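You operate a simulated robot arm through the tools that you are given. There is no shell and no other tool.

You are at the controls of a simulated robot arm. One attempt, no reset.

JOB
Change the bar in the carrier that the white card names for the orange-ended bar.
Fine: the old bar goes on the blue rest; push the carrier home and shut the guard; the rack stays locked off.

Only the result counts: the job must be done as asked and must still hold three seconds after the hand-in. Knocking over, shifting, dropping, spilling or breaking anything else fails it.

ROBOT AND FRAMES
A 6-joint arm with a two-finger gripper, fixed in place. Base frame: the origin is at the foot of the arm, x ahead of it, y to its left, z up. Units: mm, degrees, N and s.
Its first joint turns from -166.0 to 166.0 degrees. Payload 2.45 kg.
Tool frame: the origin (TCP) lies between the finger pads and is the grasp point; the fingertips stand 20 mm ahead of it; z points along the fingers, y is the line along which they close. The gripper opens to 140 mm. The gripper's body begins 168 mm behind the TCP.
Orientation is that of the tool frame in the base frame, as [roll, pitch, yaw] about the fixed x, y, z axes, in that order (R = Rz(yaw) Ry(pitch) Rx(roll)). With the fingers straight down and closing along the base's y, the tool's x points along the base's -x, its y along +y and its z along -z.

CONTROLS
- The arm moves only by the tool arm_command. Its argument "plan" is a list of rows, each an object (a shift or turn left out is 0, a gripper value left out holds the last) with "xyz": the shift along the tool's x, y, z in cm, a list of three; "delta_rot": the turn, a rotation vector about the tool's x, y, z in degrees, a list of three; "grip": the finger opening in cm, from 0 to 14. In form: [{"xyz": [dx, dy, dz], "delta_rot": [rx, ry, rz], "grip": grip}, ...]. A call has 1 to 20 rows; each row shifts and turns the commanded pose from where the row before left it, along the tool's axes as they then stand. Rows are played at 5 a second. More than 50 mm and 8.6 degrees between two rows, or a gripper value outside its range, and nothing of the call is played. Where a pose cannot be reached the arm comes as near as it can. A force on the tool above 40 N (or 10 N above the force at the start of the call, whichever is more), or a blocked arm, ends the call early, and 0.2 s more pass. The fingers move at their own pace (about 45 mm/s each) and stop on an object; they squeeze with about 22 N. The grip force told is the motor's: it shows also when the fingers shut on nothing. Time passes only in rows, and 0.2 s behind the last, so rows that do not move let the fingers close. The reply holds the time, the measured pose of the TCP, the force on the tool along the base axes, the opening and the grip force, in the units named above and with some noise, with the torque about the TCP (base axes, N m) and any sound that the robot's microphone picked up, and new pictures: "show" is both (left out), scene, wrist or none.
- Cameras (640 x 400 px; columns grow to the right, rows downward): "scene" is fixed at [39.7, 485.6, 1558.1]; the picture's right is [-0.76, -0.65, 0.00], its down [-0.44, 0.52, -0.73] and it looks along [0.48, -0.56, -0.68] (base axes); focal length 324 px, centre (320, 200). "wrist" rides on the gripper at [78, 11, -209] in the tool frame; the picture's right is [-0.14, 0.99, 0.00], its down [-0.92, -0.13, -0.37] and it looks along [-0.37, -0.05, 0.93] (tool axes); focal length 280 px, centre (320, 200). There is no depth. A picture from a camera that has moved, and an enlarged one, comes with that camera's place and axes in the base frame and with its lens. The place of the scene camera against the robot may be out by one fixed shift of up to 25 mm in any direction.
- close_up(camera, box): a new picture of the part [left, top, right, bottom] of that camera's present view, enlarged. The clock stands still meanwhile.
- job_done(): hands the job in; it is judged then, once.

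Nothing tells you positions but the pictures and the camera data. Unless the task says otherwise, let go and move clear before handing in.

The tools are called after "Call:" as name(argument=value, ...) on one line, values as JSON. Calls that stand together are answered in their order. arm_command: Moves the arm, as the interface text tells. Its arguments: {"type":"object","properties":{"plan":{"type":"array"},"show":{"type":"string","enum":["both","scene","wrist","none"]}},"required":["plan"]} The other tools are called the same way: close_up (camera, box) takes an enlarged picture of a part of a camera's view; job_done () hands the job in.

At the start:

```text
time_s: 0.0
tcp_pos: [823.5, 3.3, 1133.6]
tcp_rot: [180.0, 0.0, 180.0]
ft_force: [-0.7, 0.5, -0.3]
torque: [-0.02, -0.01, 0.02]
gripper_width: 140.2
grasp_force: 0.1
```

scene: 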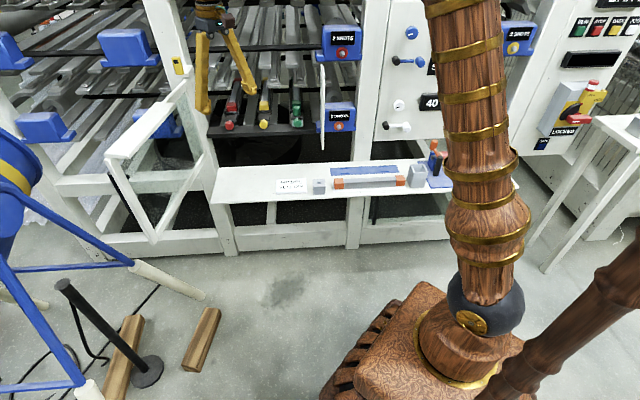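
wrist: 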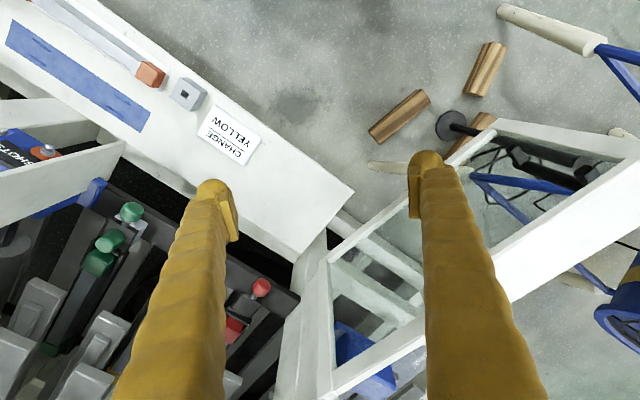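

I see a rack with red, yellow and green carriers, an open guard door, a shelf with a card ("CHANGE YELLOW"), a blue rest and an orange-ended bar. I'll take close-ups before moving.

Call:
close_up(camera="scene", box=[190, 60, 350, 160])

Call:
close_up(camera="scene", box=[260, 130, 480, 230])

Call:
close_up(camera="scene", box=[100, 0, 360, 240])

Call:
close_up(camera="scene", box=[360, 0, 640, 200])

Call:
close_up(camera="wrist", box=[0, 0, 320, 400])

Call:
close_up(camera="wrist", box=[0, 0, 300, 180])

```text
4.00 times, centred on (270, 110) of scene
camera zoom: at [39.7, 485.6, 1558.1], right [-0.76, -0.65, 0.0], down [-0.44, 0.52, -0.73], along [0.48, -0.56, -0.68], focal length 1294 px, centre (520, 560)
```

zoom: 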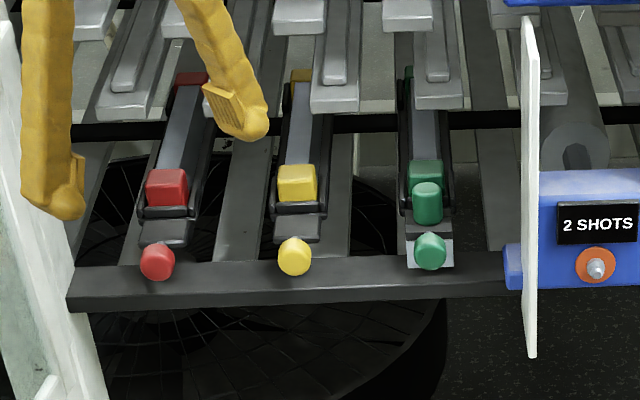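

```text
2.91 times, centred on (370, 180) of scene
camera zoom: at [39.7, 485.6, 1558.1], right [-0.76, -0.65, 0.0], down [-0.44, 0.52, -0.73], along [0.48, -0.56, -0.68], focal length 941 px, centre (174, 258)
```

zoom: 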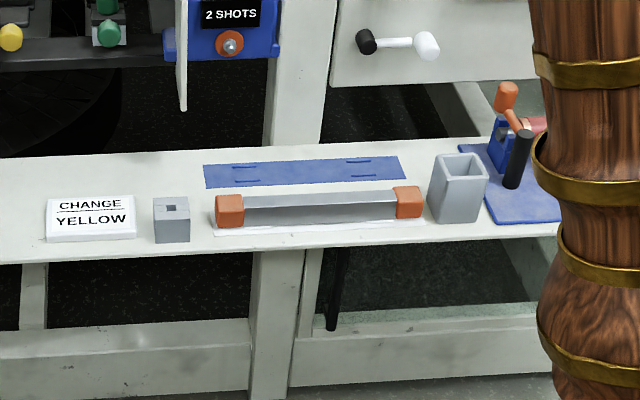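

```text
1.67 times, centred on (230, 120) of scene
camera zoom: at [39.7, 485.6, 1558.1], right [-0.76, -0.65, 0.0], down [-0.44, 0.52, -0.73], along [0.48, -0.56, -0.68], focal length 539 px, centre (470, 333)
```

zoom: 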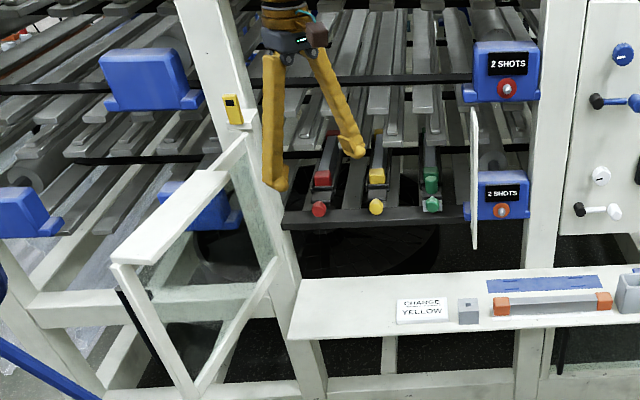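

```text
2.00 times, centred on (500, 100) of scene
camera zoom: at [39.7, 485.6, 1558.1], right [-0.76, -0.65, 0.0], down [-0.44, 0.52, -0.73], along [0.48, -0.56, -0.68], focal length 647 px, centre (-40, 400)
```

zoom: 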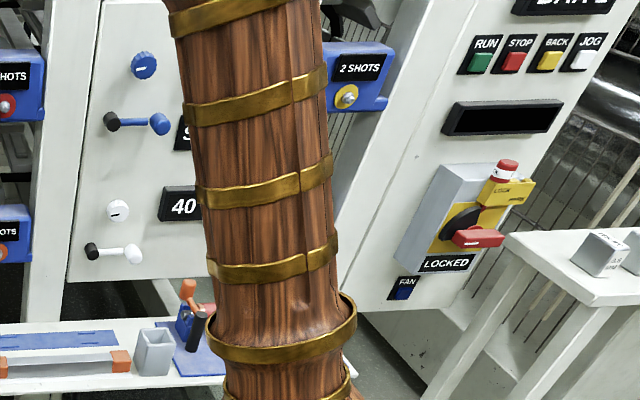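

```text
1.00 times, centred on (160, 200) of wrist (not enlarged: the box is as wide or as high as the picture)
camera zoom: at [744.5, 14.0, 1342.0], right [0.14, 0.99, 0.0], down [0.92, -0.13, 0.37], along [0.37, -0.05, -0.93], focal length 280 px, centre (480, 200)
```

zoom: 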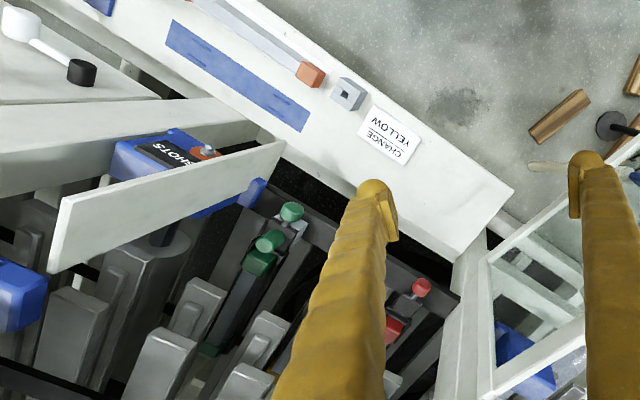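

```text
2.13 times, centred on (150, 90) of wrist
camera zoom: at [744.5, 14.0, 1342.0], right [0.14, 0.99, 0.0], down [0.92, -0.13, 0.37], along [0.37, -0.05, -0.93], focal length 598 px, centre (683, 435)
```

zoom: 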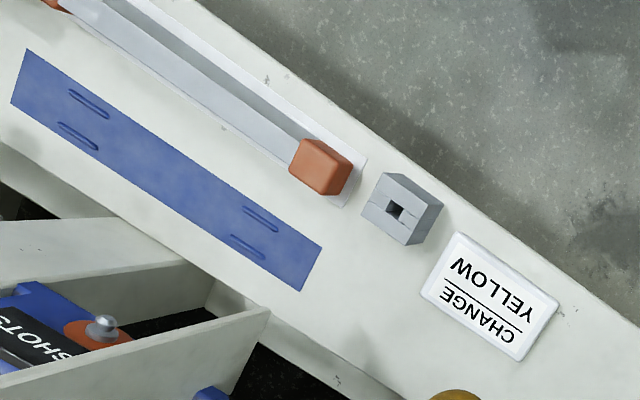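

The white card reads CHANGE YELLOW. The yellow knob appears to be near [1020,-263,850], the shelf with the bar and blue rest is at about z 680, and the rack runs at about 45°. I'll turn the tool to face the rack and get better pictures.

Call:
arm_command(plan=[{"delta_rot": [0, 0, 7.5]}, {"delta_rot": [0, 0, 7.5]}, {"delta_rot": [0, 0, 7.5]}, {"delta_rot": [0, 0, 7.5]}, {"delta_rot": [0, 0, 7.5]}, {"delta_rot": [0, 0, 7.5]}, {}], show="both")

```text
time_s: 1.6
tcp_pos: [822.9, 2.4, 1133.6]
tcp_rot: [-180.0, 0.0, 135.0]
ft_force: [-0.1, -0.6, -0.6]
torque: [-0.01, 0.02, 0.01]
gripper_width: 139.9
grasp_force: 0.1
camera wrist: at [775.2, 65.9, 1341.5], right [0.8, 0.6, 0.0], down [0.56, -0.74, 0.37], along [0.22, -0.29, -0.93], focal length 280 px, centre (320, 200)
```

scene: 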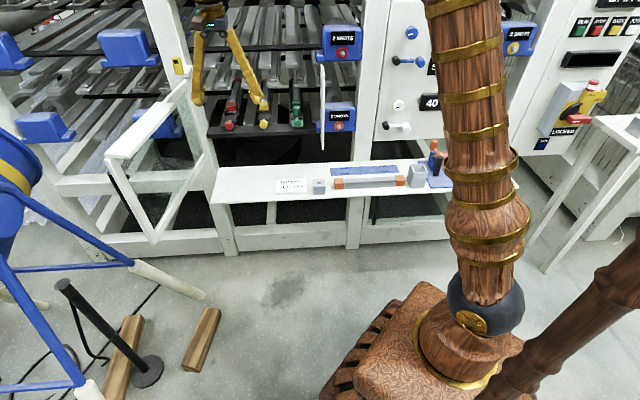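
wrist: 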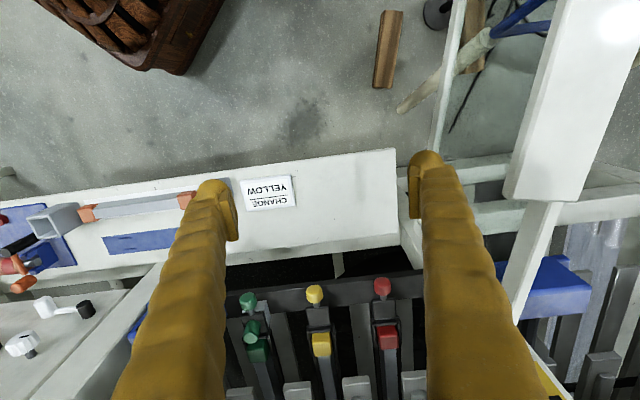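

The tool now faces the rack, with the three knobs visible and red, yellow and green reading right to left in this view. I'll tilt the hand forward to see the carriers and the guard better.

Call:
arm_command(plan=[{"delta_rot": [0, -8, 0], "xyz": [3, -1, 0]}, {"delta_rot": [0, -8, 0], "xyz": [3, -1, 0]}, {"delta_rot": [0, -8, 0], "xyz": [3, -1, 0]}, {"delta_rot": [0, -8, 0], "xyz": [2, -1, 0]}, {"delta_rot": [0, -8, 0]}, {}, {}], show="both")

```text
time_s: 3.2
tcp_pos: [721.2, 51.9, 1109.8]
tcp_rot: [-180.0, 40.1, 134.9]
ft_force: [0.2, 0.2, -0.5]
torque: [-0.01, -0.01, 0.02]
gripper_width: 140.1
grasp_force: 0.2
camera wrist: at [591.1, 196.2, 1220.2], right [0.77, 0.63, 0.09], down [0.24, -0.42, 0.87], along [0.58, -0.66, -0.48], focal length 280 px, centre (320, 200)
```

scene: 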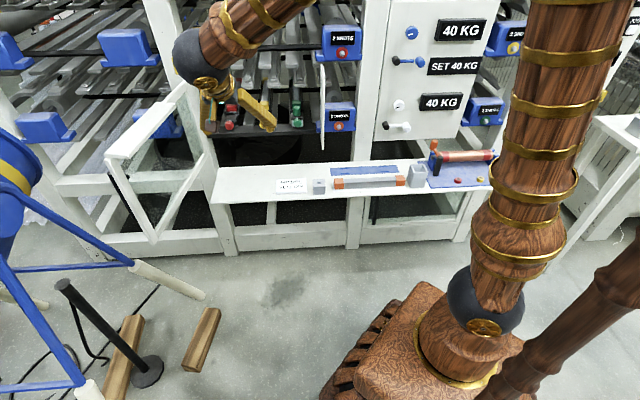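
wrist: 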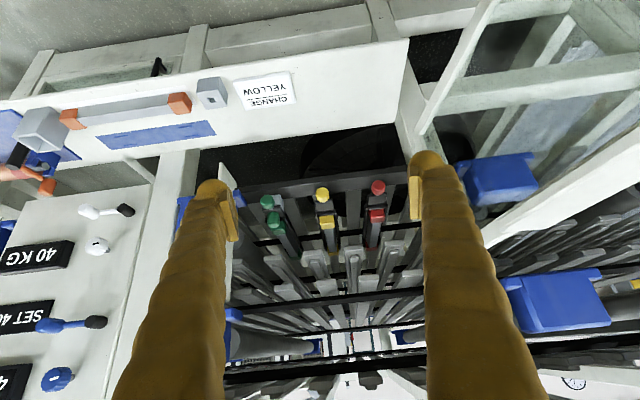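

The view is upside down but useful. I'll enlarge the carriers, the guard and the shelf.

Call:
close_up(camera="wrist", box=[230, 150, 420, 280])

Call:
close_up(camera="wrist", box=[0, 50, 320, 220])

Call:
close_up(camera="wrist", box=[380, 0, 640, 300])

Call:
close_up(camera="scene", box=[280, 40, 360, 140])

Call:
close_up(camera="scene", box=[90, 70, 260, 250])

Call:
close_up(camera="scene", box=[310, 130, 510, 210])

```text
3.08 times, centred on (325, 215) of wrist
camera zoom: at [591.1, 196.2, 1220.2], right [0.77, 0.63, 0.09], down [0.24, -0.42, 0.87], along [0.58, -0.66, -0.48], focal length 863 px, centre (305, 154)
```

zoom: 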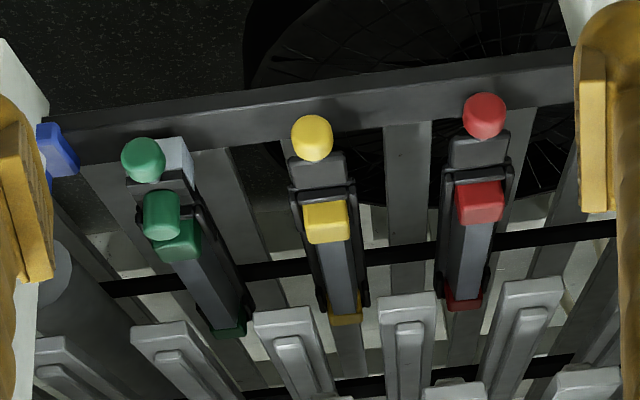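

```text
2.00 times, centred on (160, 135) of wrist
camera zoom: at [591.1, 196.2, 1220.2], right [0.77, 0.63, 0.09], down [0.24, -0.42, 0.87], along [0.58, -0.66, -0.48], focal length 561 px, centre (640, 330)
```

zoom: 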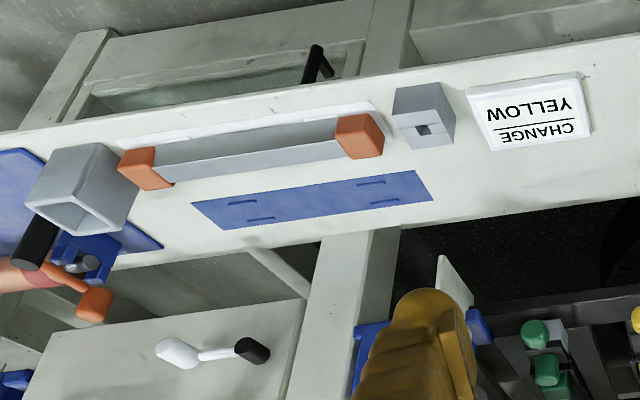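

```text
1.33 times, centred on (510, 150) of wrist
camera zoom: at [591.1, 196.2, 1220.2], right [0.77, 0.63, 0.09], down [0.24, -0.42, 0.87], along [0.58, -0.66, -0.48], focal length 374 px, centre (67, 267)
```

zoom: 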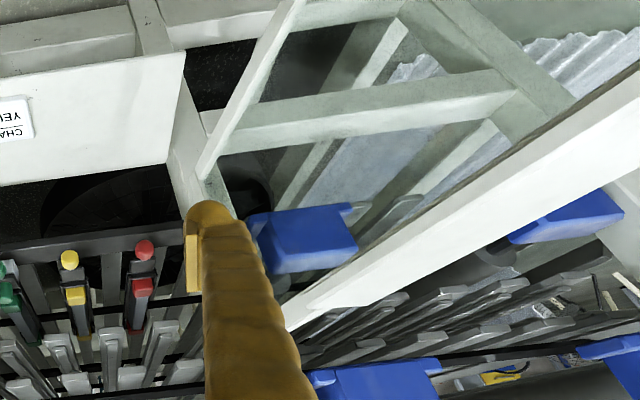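

```text
4.00 times, centred on (320, 90) of scene
camera zoom: at [39.7, 485.6, 1558.1], right [-0.76, -0.65, 0.0], down [-0.44, 0.52, -0.73], along [0.48, -0.56, -0.68], focal length 1294 px, centre (320, 640)
```

zoom: 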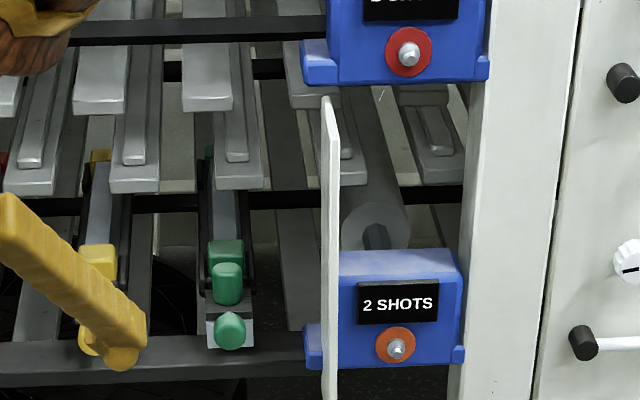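

```text
2.22 times, centred on (175, 160) of scene
camera zoom: at [39.7, 485.6, 1558.1], right [-0.76, -0.65, 0.0], down [-0.44, 0.52, -0.73], along [0.48, -0.56, -0.68], focal length 719 px, centre (642, 289)
```

zoom: 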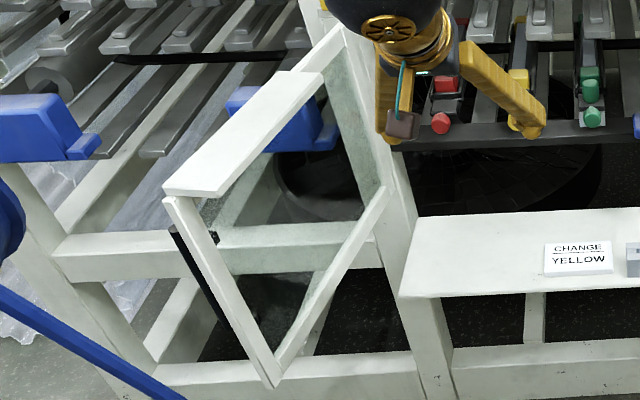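

```text
3.20 times, centred on (410, 170) of scene
camera zoom: at [39.7, 485.6, 1558.1], right [-0.76, -0.65, 0.0], down [-0.44, 0.52, -0.73], along [0.48, -0.56, -0.68], focal length 1036 px, centre (32, 296)
```

zoom: 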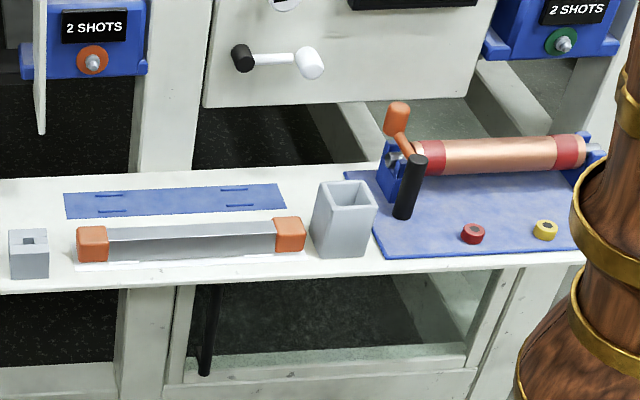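

I now have estimates for the main parts:
- **Yellow knob:** near (1000,-255,877).
- **Orange bar:** centre near (573,-426), on the shelf at z≈660.
- **Blue rest:** centre near (652,-507).
- **Guard:** the glazed door hinged near (1108,-19), swung open to about (852,347).

Next I'll approach the yellow knob.

Call:
arm_command(plan=[{"xyz": [-2.1, -0.25, 3.75], "grip": 7}, {"xyz": [-2.1, -0.25, 3.75]}, {"xyz": [-2.1, -0.25, 3.75]}, {"xyz": [-2.1, -0.25, 3.75]}, {"xyz": [-2.1, -0.25, 3.75]}, {"xyz": [-2.1, -0.25, 3.75]}, {"xyz": [-2.1, -0.25, 3.75]}, {"xyz": [-2.1, -0.25, 3.75]}, {}, {}], show="both")

```text
time_s: 5.4
tcp_pos: [934.4, -189.1, 991.0]
tcp_rot: [179.9, 40.1, 135.1]
ft_force: [0.3, 0.4, 0.6]
torque: [0.02, -0.01, 0.02]
gripper_width: 70.0
grasp_force: 0.1
camera wrist: at [803.0, -44.9, 1100.8], right [0.77, 0.63, 0.09], down [0.24, -0.42, 0.87], along [0.58, -0.66, -0.48], focal length 280 px, centre (320, 200)
```

scene: 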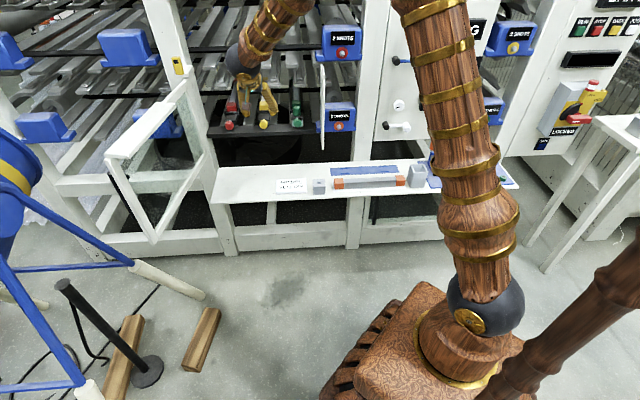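
wrist: 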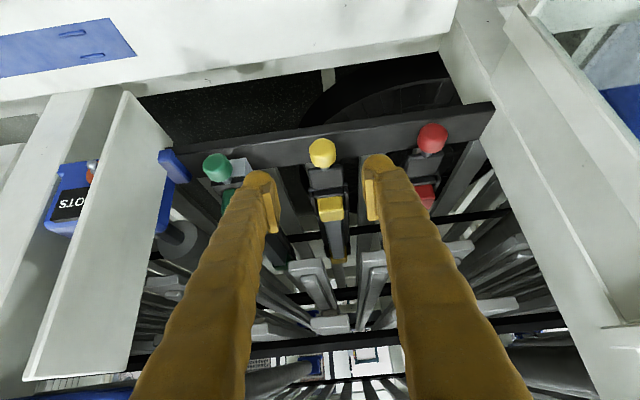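

Call:
close_up(camera="wrist", box=[190, 100, 450, 270])

Call:
close_up(camera="scene", box=[200, 50, 340, 140])

```text
2.35 times, centred on (320, 185) of wrist
camera zoom: at [803.0, -44.9, 1100.8], right [0.77, 0.63, 0.09], down [0.24, -0.42, 0.87], along [0.58, -0.66, -0.48], focal length 660 px, centre (320, 235)
```

zoom: 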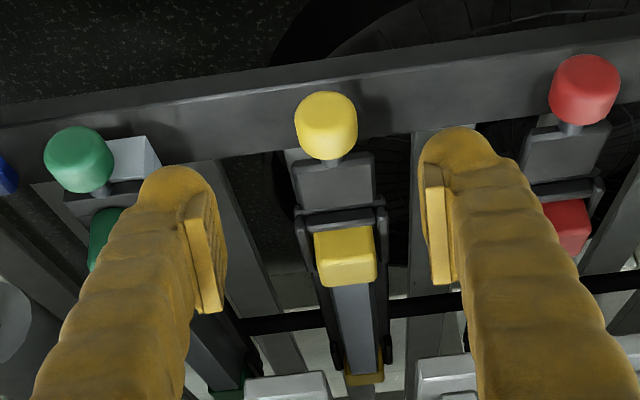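

```text
4.44 times, centred on (270, 95) of scene
camera zoom: at [39.7, 485.6, 1558.1], right [-0.76, -0.65, 0.0], down [-0.44, 0.52, -0.73], along [0.48, -0.56, -0.68], focal length 1438 px, centre (542, 667)
```

zoom: 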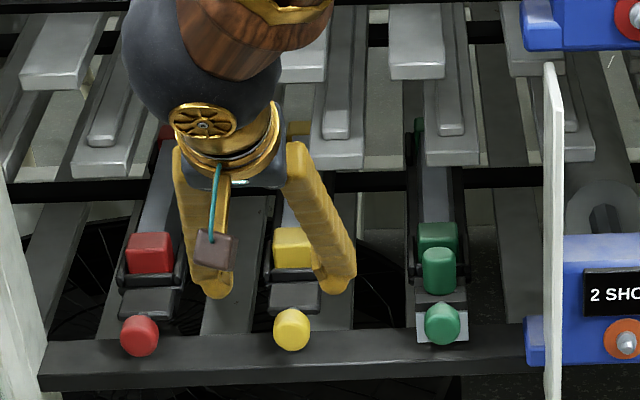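

The knob is lined up between the fingers. I'll go down along the tool axis and close on it.

Call:
arm_command(plan=[{"xyz": [0, 0, 3.4]}, {"xyz": [0, 0, 3.4]}, {"xyz": [0.17, 0, 3]}, {"xyz": [0, 0, 2]}, {"xyz": [0, 0, 2]}, {}, {}], show="both")

```text
time_s: 7.0
tcp_pos: [996.7, -254.5, 883.3]
tcp_rot: [-180.0, 40.0, 135.0]
ft_force: [0.4, -0.3, 0.9]
torque: [0.03, 0.01, -0.04]
gripper_width: 70.0
grasp_force: 0.1
camera wrist: at [866.1, -109.4, 993.2], right [0.77, 0.63, 0.09], down [0.24, -0.42, 0.87], along [0.58, -0.66, -0.48], focal length 280 px, centre (320, 200)
```

scene: 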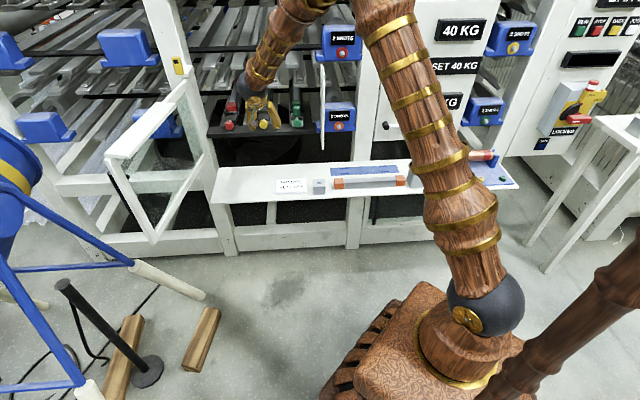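
wrist: 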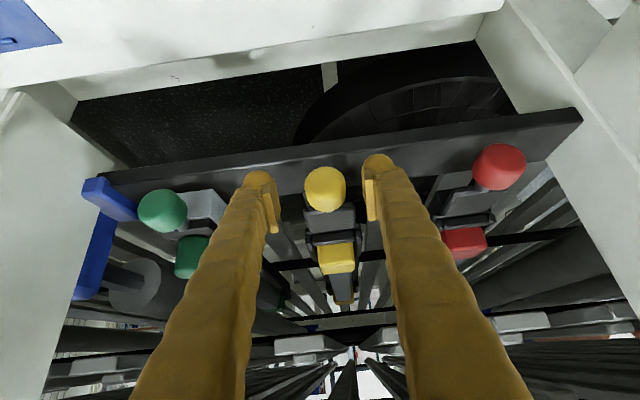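

Call:
arm_command(plan=[{"grip": 2.5}, {"grip": 2.5}, {"grip": 2.5}, {"grip": 2.5}, {"grip": 2.5}], show="wrist")

Call:
close_up(camera="wrist", box=[220, 120, 440, 300])

```text
time_s: 8.2
tcp_pos: [997.7, -253.0, 883.4]
tcp_rot: [179.9, 40.1, 135.1]
ft_force: [13.5, 19.2, 0.3]
torque: [0.18, -0.16, 0.18]
gripper_width: 40.8
grasp_force: 11.8
camera wrist: at [866.2, -108.7, 993.3], right [0.77, 0.63, 0.09], down [0.24, -0.42, 0.87], along [0.59, -0.66, -0.48], focal length 280 px, centre (320, 200)
```

wrist: 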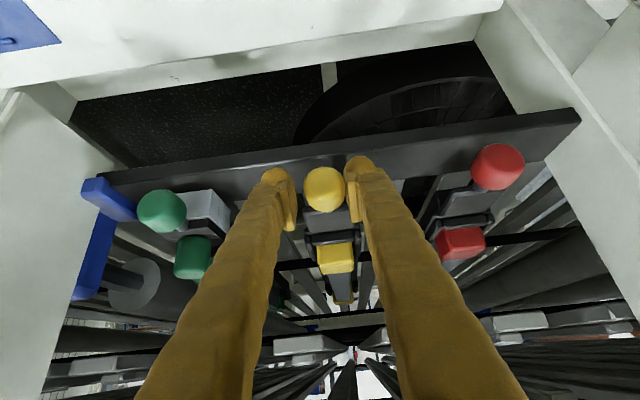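

```text
2.22 times, centred on (330, 210) of wrist
camera zoom: at [866.2, -108.7, 993.3], right [0.77, 0.63, 0.09], down [0.24, -0.42, 0.87], along [0.59, -0.66, -0.48], focal length 623 px, centre (298, 178)
```

zoom: 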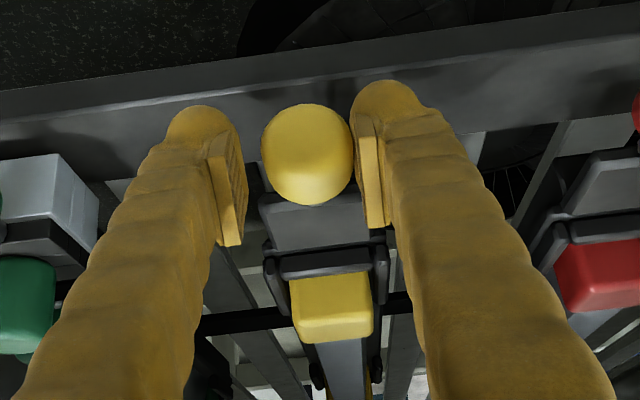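

Only the right finger is touching, so I'm a few mm off centre. I'll shift across and finish closing.

Call:
arm_command(plan=[{"xyz": [0, 0.2, 0]}, {"xyz": [0, 0.2, 0]}, {}, {}, {}], show="wrist")

Call:
close_up(camera="wrist", box=[220, 120, 440, 300])

```text
time_s: 9.4
tcp_pos: [999.1, -250.3, 883.8]
tcp_rot: [-179.9, 40.0, 135.0]
ft_force: [13.0, 7.5, 2.2]
torque: [0.07, -0.14, -0.01]
gripper_width: 35.1
grasp_force: 7.6
camera wrist: at [867.8, -105.5, 993.3], right [0.77, 0.63, 0.09], down [0.24, -0.42, 0.87], along [0.58, -0.66, -0.48], focal length 280 px, centre (320, 200)
```

wrist: 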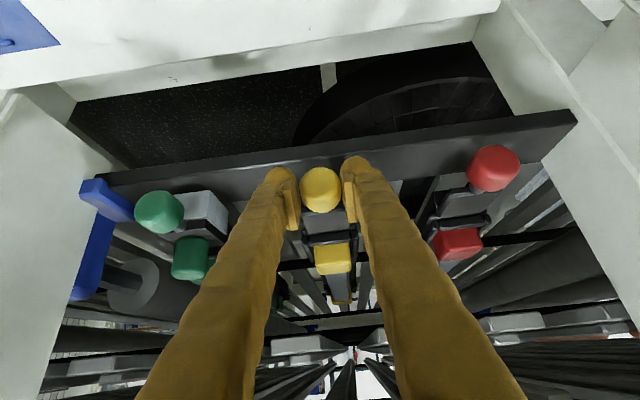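

```text
2.22 times, centred on (330, 210) of wrist
camera zoom: at [867.8, -105.5, 993.3], right [0.77, 0.63, 0.09], down [0.24, -0.42, 0.87], along [0.58, -0.66, -0.48], focal length 623 px, centre (298, 178)
```

zoom: 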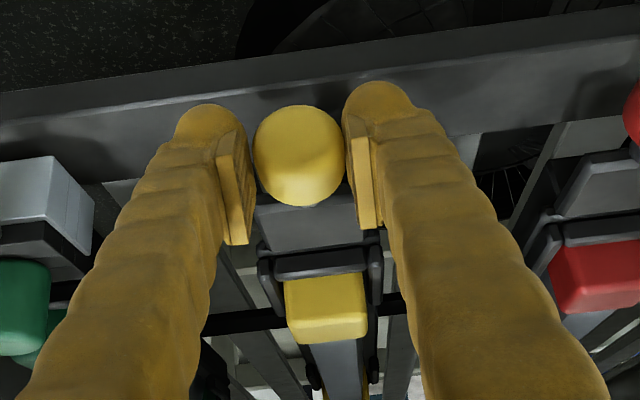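

Call:
arm_command(plan=[{"xyz": [0, 0.15, 0]}, {"xyz": [0, 0.1, 0]}, {}, {}, {}], show="wrist")

Call:
close_up(camera="wrist", box=[220, 120, 440, 300])

```text
time_s: 10.6
tcp_pos: [999.7, -248.7, 882.6]
tcp_rot: [180.0, 40.0, 134.9]
ft_force: [-23.4, -19.2, 15.5]
torque: [-0.29, 0.19, -0.15]
gripper_width: 32.8
grasp_force: 45.1
camera wrist: at [868.7, -104.4, 993.1], right [0.78, 0.62, 0.09], down [0.24, -0.42, 0.87], along [0.58, -0.66, -0.48], focal length 280 px, centre (320, 200)
```

wrist: 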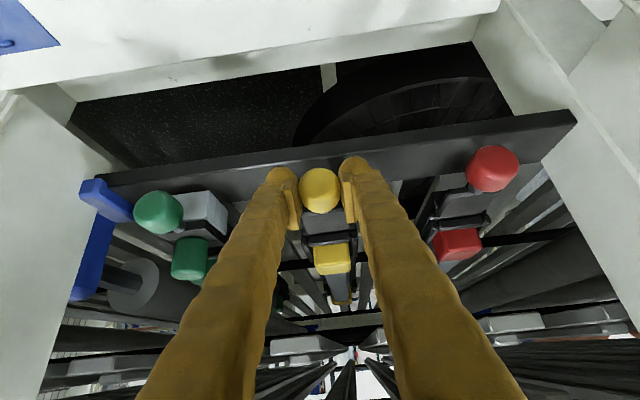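

```text
2.22 times, centred on (330, 210) of wrist
camera zoom: at [868.7, -104.4, 993.1], right [0.78, 0.62, 0.09], down [0.24, -0.42, 0.87], along [0.58, -0.66, -0.48], focal length 623 px, centre (298, 178)
```

zoom: 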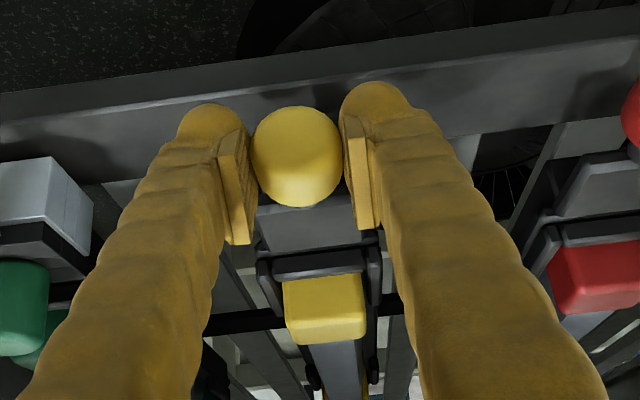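

The knob is gripped firmly. I'll relax the sideways load and start pulling the carrier straight out.

Call:
arm_command(plan=[{"xyz": [0, -0.1, 0]}, {"xyz": [0.766, 0, -0.643]}, {"xyz": [0.766, 0, -0.643]}, {"xyz": [0.766, 0, -0.643]}, {}], show="both")

```text
time_s: 11.8
tcp_pos: [976.7, -227.4, 884.4]
tcp_rot: [180.0, 40.1, 135.1]
ft_force: [-15.9, -10.0, -6.8]
torque: [-0.06, 0.16, -0.06]
gripper_width: 32.6
grasp_force: 45.1
camera wrist: at [846.6, -82.8, 993.3], right [0.78, 0.63, 0.09], down [0.24, -0.42, 0.87], along [0.58, -0.66, -0.48], focal length 280 px, centre (320, 200)
```

scene: 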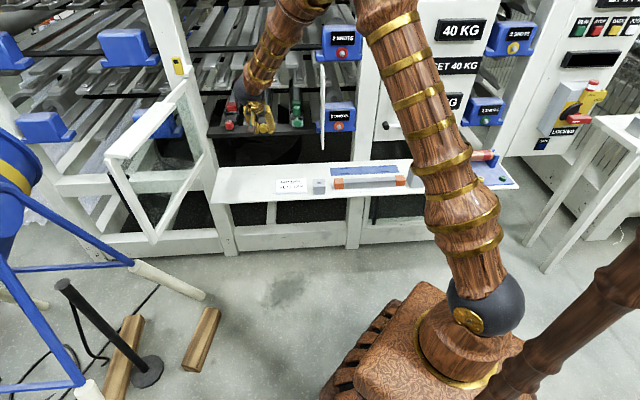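
wrist: 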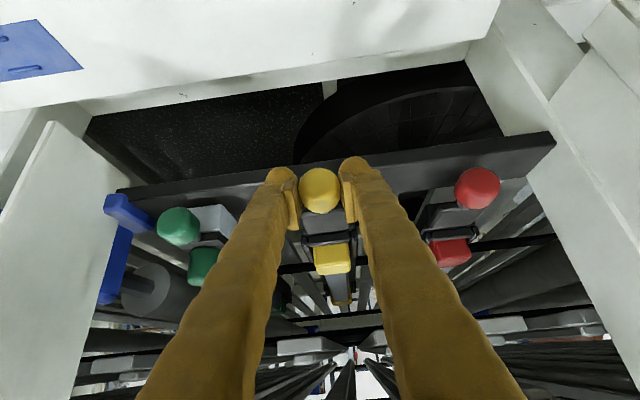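

The carrier slides out smoothly with little force. I'll keep pulling.

Call:
arm_command(plan=[{"xyz": [1.532, -0.1, -1.286]}, {"xyz": [1.532, -0.05, -1.286]}, {"xyz": [1.532, 0, -1.286]}, {"xyz": [1.532, 0, -1.286]}, {"xyz": [1.532, 0, -1.286]}, {}], show="both")

```text
time_s: 13.2
tcp_pos: [907.3, -157.2, 884.2]
tcp_rot: [179.8, 40.0, 135.0]
ft_force: [7.2, 12.2, -0.3]
torque: [0.1, 0.03, 0.09]
gripper_width: 32.9
grasp_force: 45.4
camera wrist: at [775.7, -12.6, 993.2], right [0.77, 0.63, 0.09], down [0.24, -0.42, 0.87], along [0.59, -0.66, -0.48], focal length 280 px, centre (320, 200)
```

scene: 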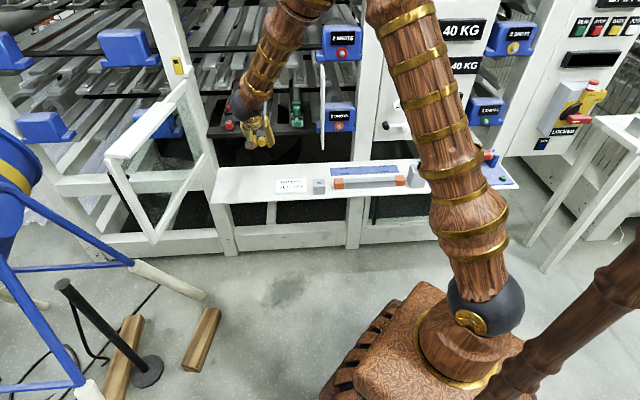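
wrist: 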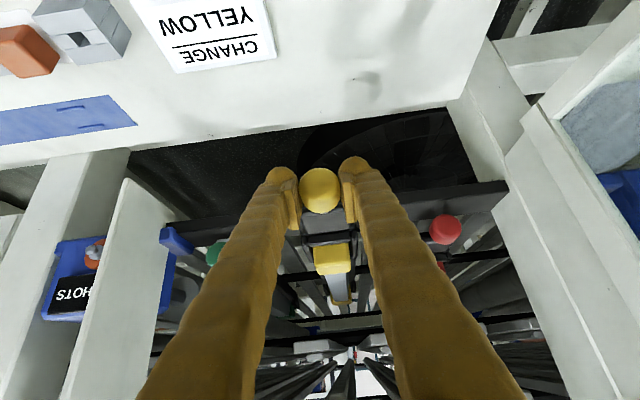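

Call:
arm_command(plan=[{"xyz": [1.532, 0.05, -1.286]}, {"xyz": [1.532, 0, -1.286]}, {"xyz": [1.532, 0, -1.286]}, {"xyz": [1.532, 0, -1.286]}, {"xyz": [1.532, 0, -1.286]}, {}], show="both")

Call:
close_up(camera="scene", box=[200, 70, 340, 170])

```text
time_s: 14.6
tcp_pos: [835.8, -84.0, 883.7]
tcp_rot: [179.9, 39.8, 135.0]
ft_force: [-10.2, -4.8, -20.5]
torque: [0.31, 0.3, -0.1]
gripper_width: 32.7
grasp_force: 44.7
camera wrist: at [704.7, 59.3, 993.6], right [0.78, 0.62, 0.09], down [0.24, -0.42, 0.87], along [0.58, -0.66, -0.48], focal length 280 px, centre (320, 200)
```

scene: 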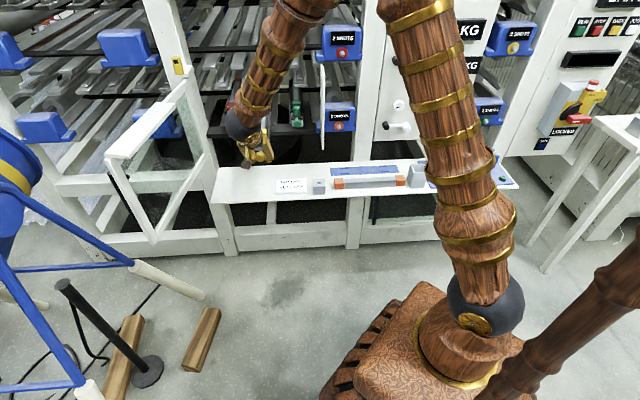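
wrist: 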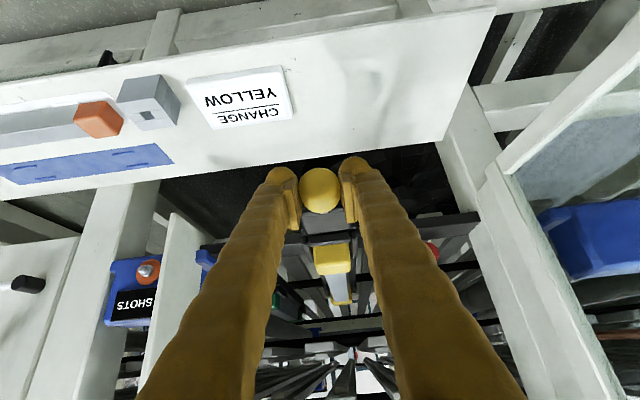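

```text
4.00 times, centred on (270, 120) of scene
camera zoom: at [39.7, 485.6, 1558.1], right [-0.76, -0.65, 0.0], down [-0.44, 0.52, -0.73], along [0.48, -0.56, -0.68], focal length 1294 px, centre (520, 520)
```

zoom: 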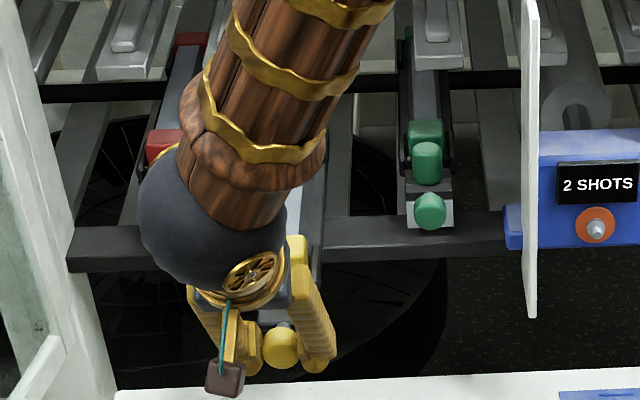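

Call:
arm_command(plan=[{"xyz": [0.766, 0, -0.643]}, {"xyz": [0.83, 0, -0.567]}, {"xyz": [0.766, 0, -0.643]}, {}], show="wrist")

Call:
close_up(camera="wrist", box=[200, 140, 460, 340])

```text
time_s: 15.6
tcp_pos: [816.0, -65.2, 884.0]
tcp_rot: [-179.9, 40.1, 135.0]
ft_force: [-16.3, -12.2, -12.3]
torque: [-0.04, 0.17, -0.09]
gripper_width: 32.7
grasp_force: 44.9
camera wrist: at [684.3, 79.3, 993.5], right [0.78, 0.63, 0.09], down [0.24, -0.42, 0.87], along [0.58, -0.66, -0.48], focal length 280 px, centre (320, 200)
```

wrist: 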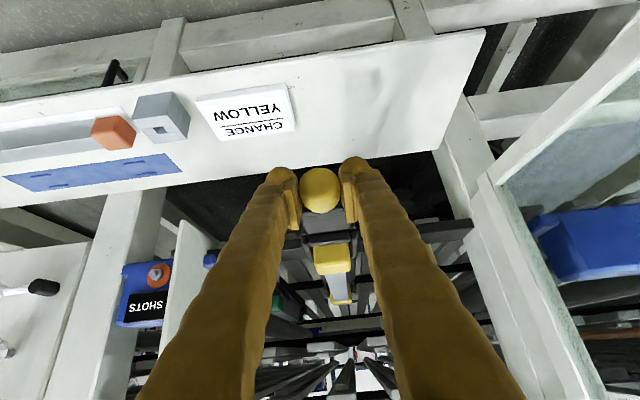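

```text
2.00 times, centred on (330, 240) of wrist
camera zoom: at [684.3, 79.3, 993.5], right [0.78, 0.63, 0.09], down [0.24, -0.42, 0.87], along [0.58, -0.66, -0.48], focal length 561 px, centre (300, 120)
```

zoom: 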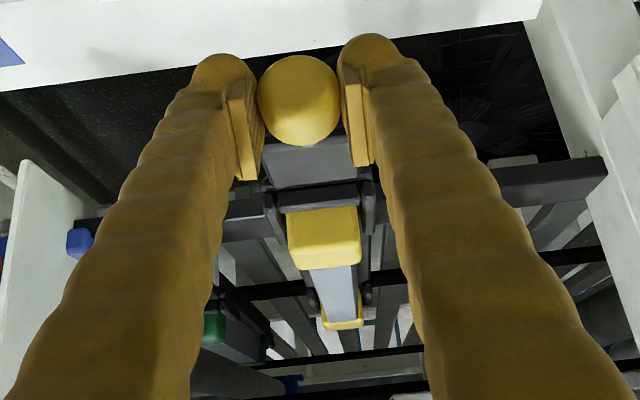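

Call:
arm_command(plan=[{"xyz": [0.766, -0.08, -0.643]}, {"xyz": [0.83, 0, -0.567]}, {"xyz": [0.766, 0, -0.643]}, {"xyz": [0.766, 0, -0.643]}, {}], show="wrist")

Call:
close_up(camera="scene", box=[200, 70, 340, 190])

```text
time_s: 16.8
tcp_pos: [786.4, -37.9, 883.0]
tcp_rot: [179.8, 40.1, 135.0]
ft_force: [6.6, 7.5, 30.9]
torque: [-0.07, -0.27, 0.06]
gripper_width: 32.5
grasp_force: 45.1
camera wrist: at [655.5, 107.1, 992.0], right [0.77, 0.63, 0.09], down [0.24, -0.42, 0.87], along [0.59, -0.65, -0.48], focal length 280 px, centre (320, 200)
```

wrist: 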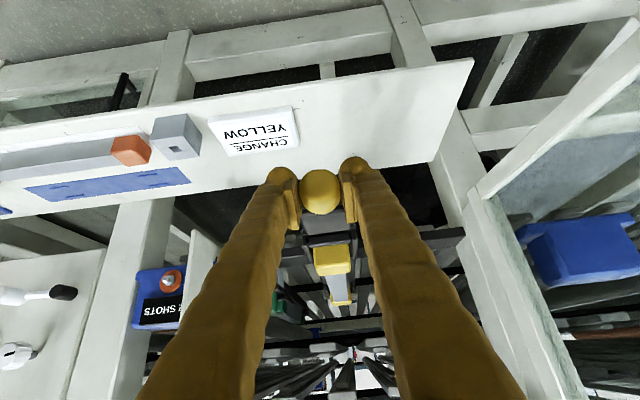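

```text
3.33 times, centred on (270, 130) of scene
camera zoom: at [39.7, 485.6, 1558.1], right [-0.76, -0.65, 0.0], down [-0.44, 0.52, -0.73], along [0.48, -0.56, -0.68], focal length 1079 px, centre (487, 433)
```

zoom: 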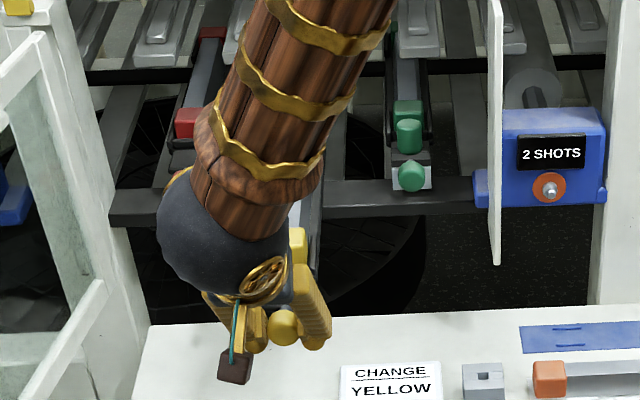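

Call:
arm_command(plan=[{"xyz": [-0.084, 0, -0.1]}, {"xyz": [0.766, 0, -0.643]}, {"xyz": [0.766, 0, -0.643]}, {"xyz": [0.766, 0, -0.643]}, {}], show="wrist")

```text
time_s: 18.0
tcp_pos: [765.2, -15.5, 882.5]
tcp_rot: [-180.0, 40.0, 134.9]
ft_force: [13.7, 18.3, -13.2]
torque: [0.27, 0.02, 0.15]
gripper_width: 32.9
grasp_force: 45.0
camera wrist: at [634.5, 128.9, 992.3], right [0.77, 0.63, 0.09], down [0.24, -0.42, 0.87], along [0.58, -0.66, -0.48], focal length 280 px, centre (320, 200)
```

wrist: 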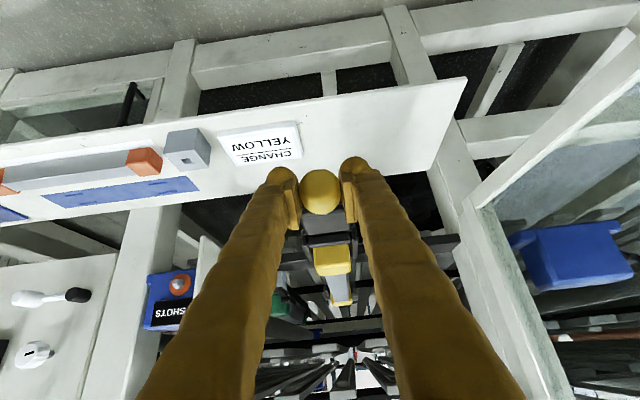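

Call:
close_up(camera="wrist", box=[240, 160, 420, 340])

Call:
close_up(camera="scene", box=[210, 80, 330, 180])

```text
2.22 times, centred on (330, 250) of wrist
camera zoom: at [634.5, 128.9, 992.3], right [0.77, 0.63, 0.09], down [0.24, -0.42, 0.87], along [0.58, -0.66, -0.48], focal length 623 px, centre (298, 89)
```

zoom: 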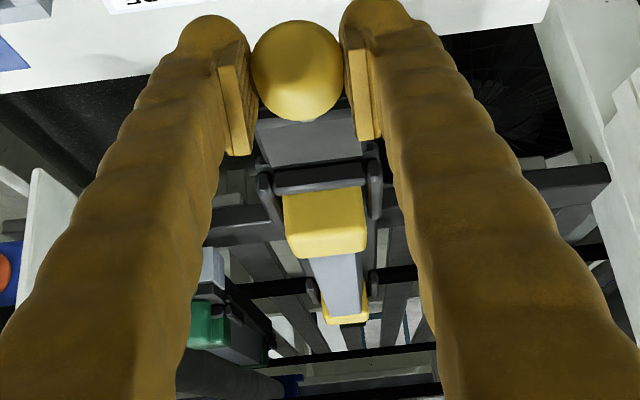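

```text
4.00 times, centred on (270, 130) of scene
camera zoom: at [39.7, 485.6, 1558.1], right [-0.76, -0.65, 0.0], down [-0.44, 0.52, -0.73], along [0.48, -0.56, -0.68], focal length 1294 px, centre (520, 480)
```

zoom: 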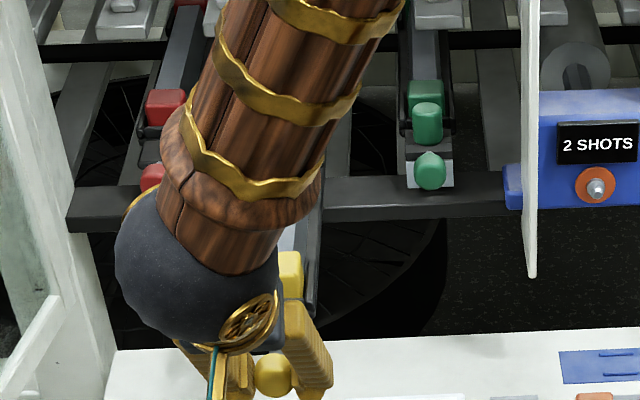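

The carrier is about 330 mm out, with the front block out past the rail. Before letting go I'll press down a little on the knob to check that the carrier is still carried by its runners.

Call:
arm_command(plan=[{"xyz": [0.064, -0.06, 0.077]}, {"xyz": [0.064, 0, 0.077]}, {}], show="none")

```text
time_s: 18.8
tcp_pos: [765.2, -15.2, 881.9]
tcp_rot: [179.8, 40.1, 134.9]
ft_force: [6.1, 4.1, -4.7]
torque: [0.05, 0.04, 0.03]
gripper_width: 32.7
grasp_force: 45.0
stopped in row 3: the force on the tool passed its limit at 41 N (the readings are from after the stop); the commanded pose is now the measured one
```

It is firmly supported by the runners. I'll release the knob and back off.

Call:
arm_command(plan=[{"grip": 6}, {"grip": 6}, {"grip": 6}, {"xyz": [0, 0, -3]}, {"xyz": [0, 0, -4]}, {"xyz": [0, 0, -4.5]}, {"xyz": [0, 0, -4.5]}, {"xyz": [0, 0, -4.5]}, {}], show="both")

Call:
close_up(camera="wrist", box=[200, 100, 460, 340])

Call:
close_up(camera="scene", box=[200, 80, 330, 200])

```text
time_s: 20.8
tcp_pos: [667.2, 80.3, 1039.6]
tcp_rot: [179.9, 40.1, 135.0]
ft_force: [-0.2, -0.4, -0.5]
torque: [0.02, 0.0, 0.0]
gripper_width: 60.0
grasp_force: 0.1
camera wrist: at [537.0, 224.4, 1149.0], right [0.77, 0.63, 0.09], down [0.24, -0.42, 0.87], along [0.59, -0.66, -0.48], focal length 280 px, centre (320, 200)
```

scene: 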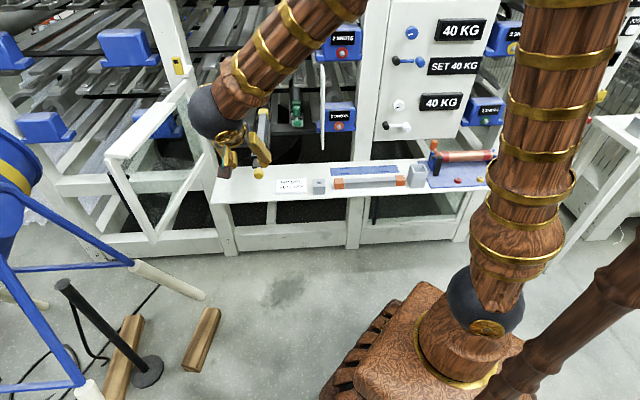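
wrist: 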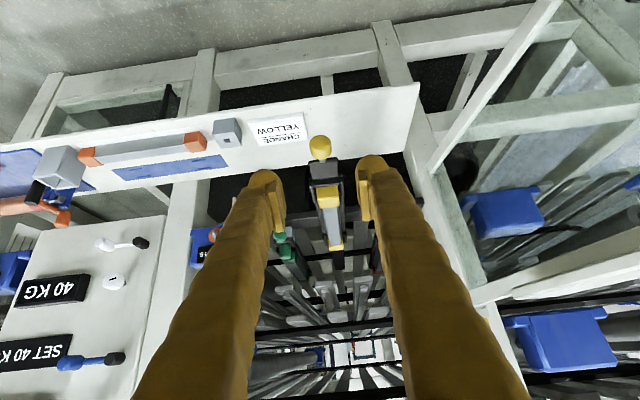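

```text
1.67 times, centred on (330, 220) of wrist
camera zoom: at [537.0, 224.4, 1149.0], right [0.77, 0.63, 0.09], down [0.24, -0.42, 0.87], along [0.59, -0.66, -0.48], focal length 467 px, centre (303, 167)
```

zoom: 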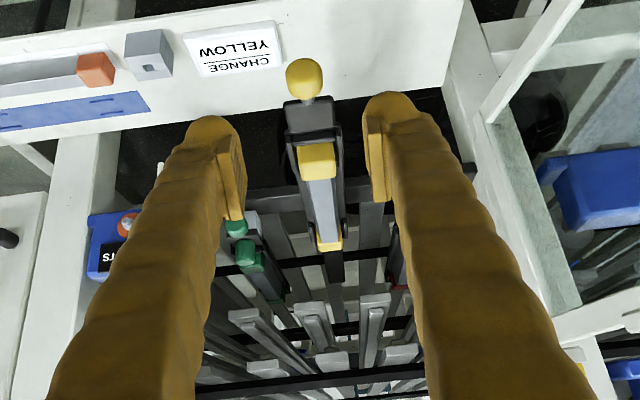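

```text
3.33 times, centred on (265, 140) of scene
camera zoom: at [39.7, 485.6, 1558.1], right [-0.76, -0.65, 0.0], down [-0.44, 0.52, -0.73], along [0.48, -0.56, -0.68], focal length 1079 px, centre (503, 400)
```

zoom: 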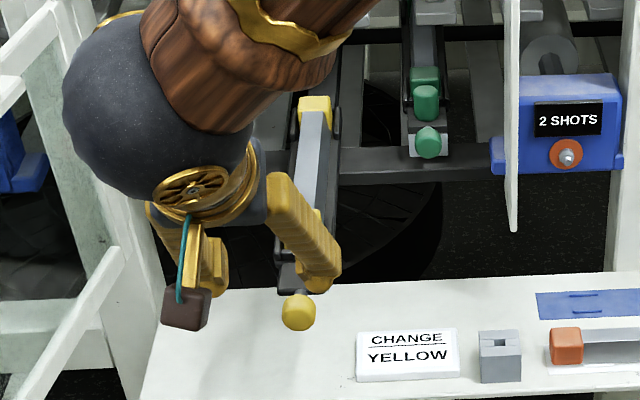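

The carrier stays put with the yellow-ended bar exposed. I'll bring the tool vertical and look down on the carrier.

Call:
arm_command(plan=[{"delta_rot": [0, 8, 0]}, {"delta_rot": [0, 8, 0]}, {"delta_rot": [0, 8, 0]}, {"delta_rot": [0, 8, 0]}, {"delta_rot": [0, 8, 0]}, {"xyz": [-4.5, 0, -1]}, {"xyz": [-4.5, 0, -1]}, {"xyz": [-4.5, 0, -1]}, {"xyz": [-4.5, 0, -1]}, {"xyz": [-4.5, 0, 0]}, {}, {}], show="both")

Call:
close_up(camera="wrist", box=[200, 150, 460, 400])

```text
time_s: 23.4
tcp_pos: [827.1, -79.7, 1079.2]
tcp_rot: [180.0, 0.2, 135.2]
ft_force: [-0.2, -0.5, 0.2]
torque: [0.01, 0.03, 0.03]
gripper_width: 60.2
grasp_force: 0.0
camera wrist: at [778.1, -17.8, 1287.7], right [0.8, 0.6, 0.0], down [0.56, -0.74, 0.37], along [0.23, -0.29, -0.93], focal length 280 px, centre (320, 200)
```

scene: 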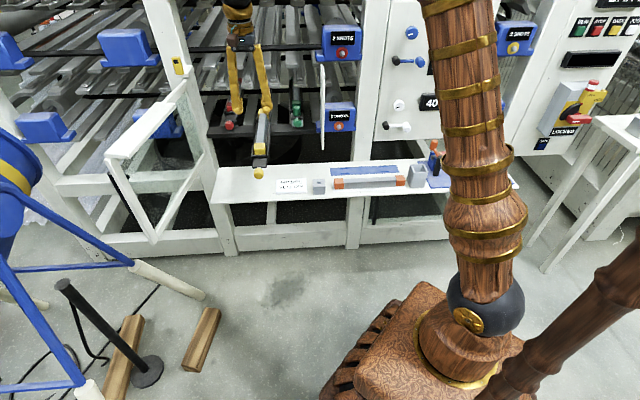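
wrist: 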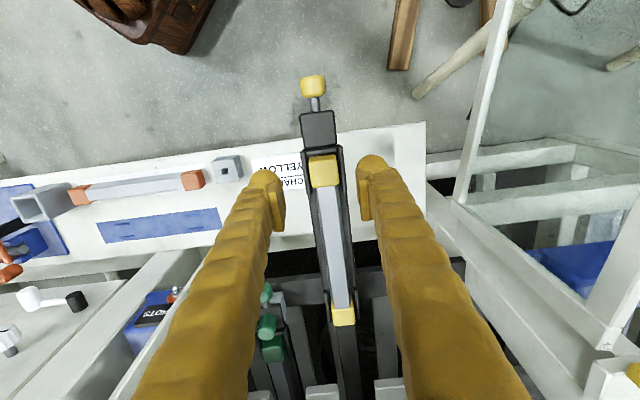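

```text
1.60 times, centred on (330, 275) of wrist
camera zoom: at [778.1, -17.8, 1287.7], right [0.8, 0.6, 0.0], down [0.56, -0.74, 0.37], along [0.23, -0.29, -0.93], focal length 449 px, centre (304, 80)
```

zoom: 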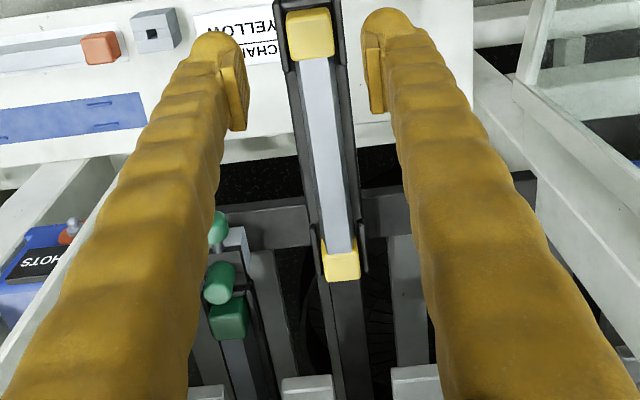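

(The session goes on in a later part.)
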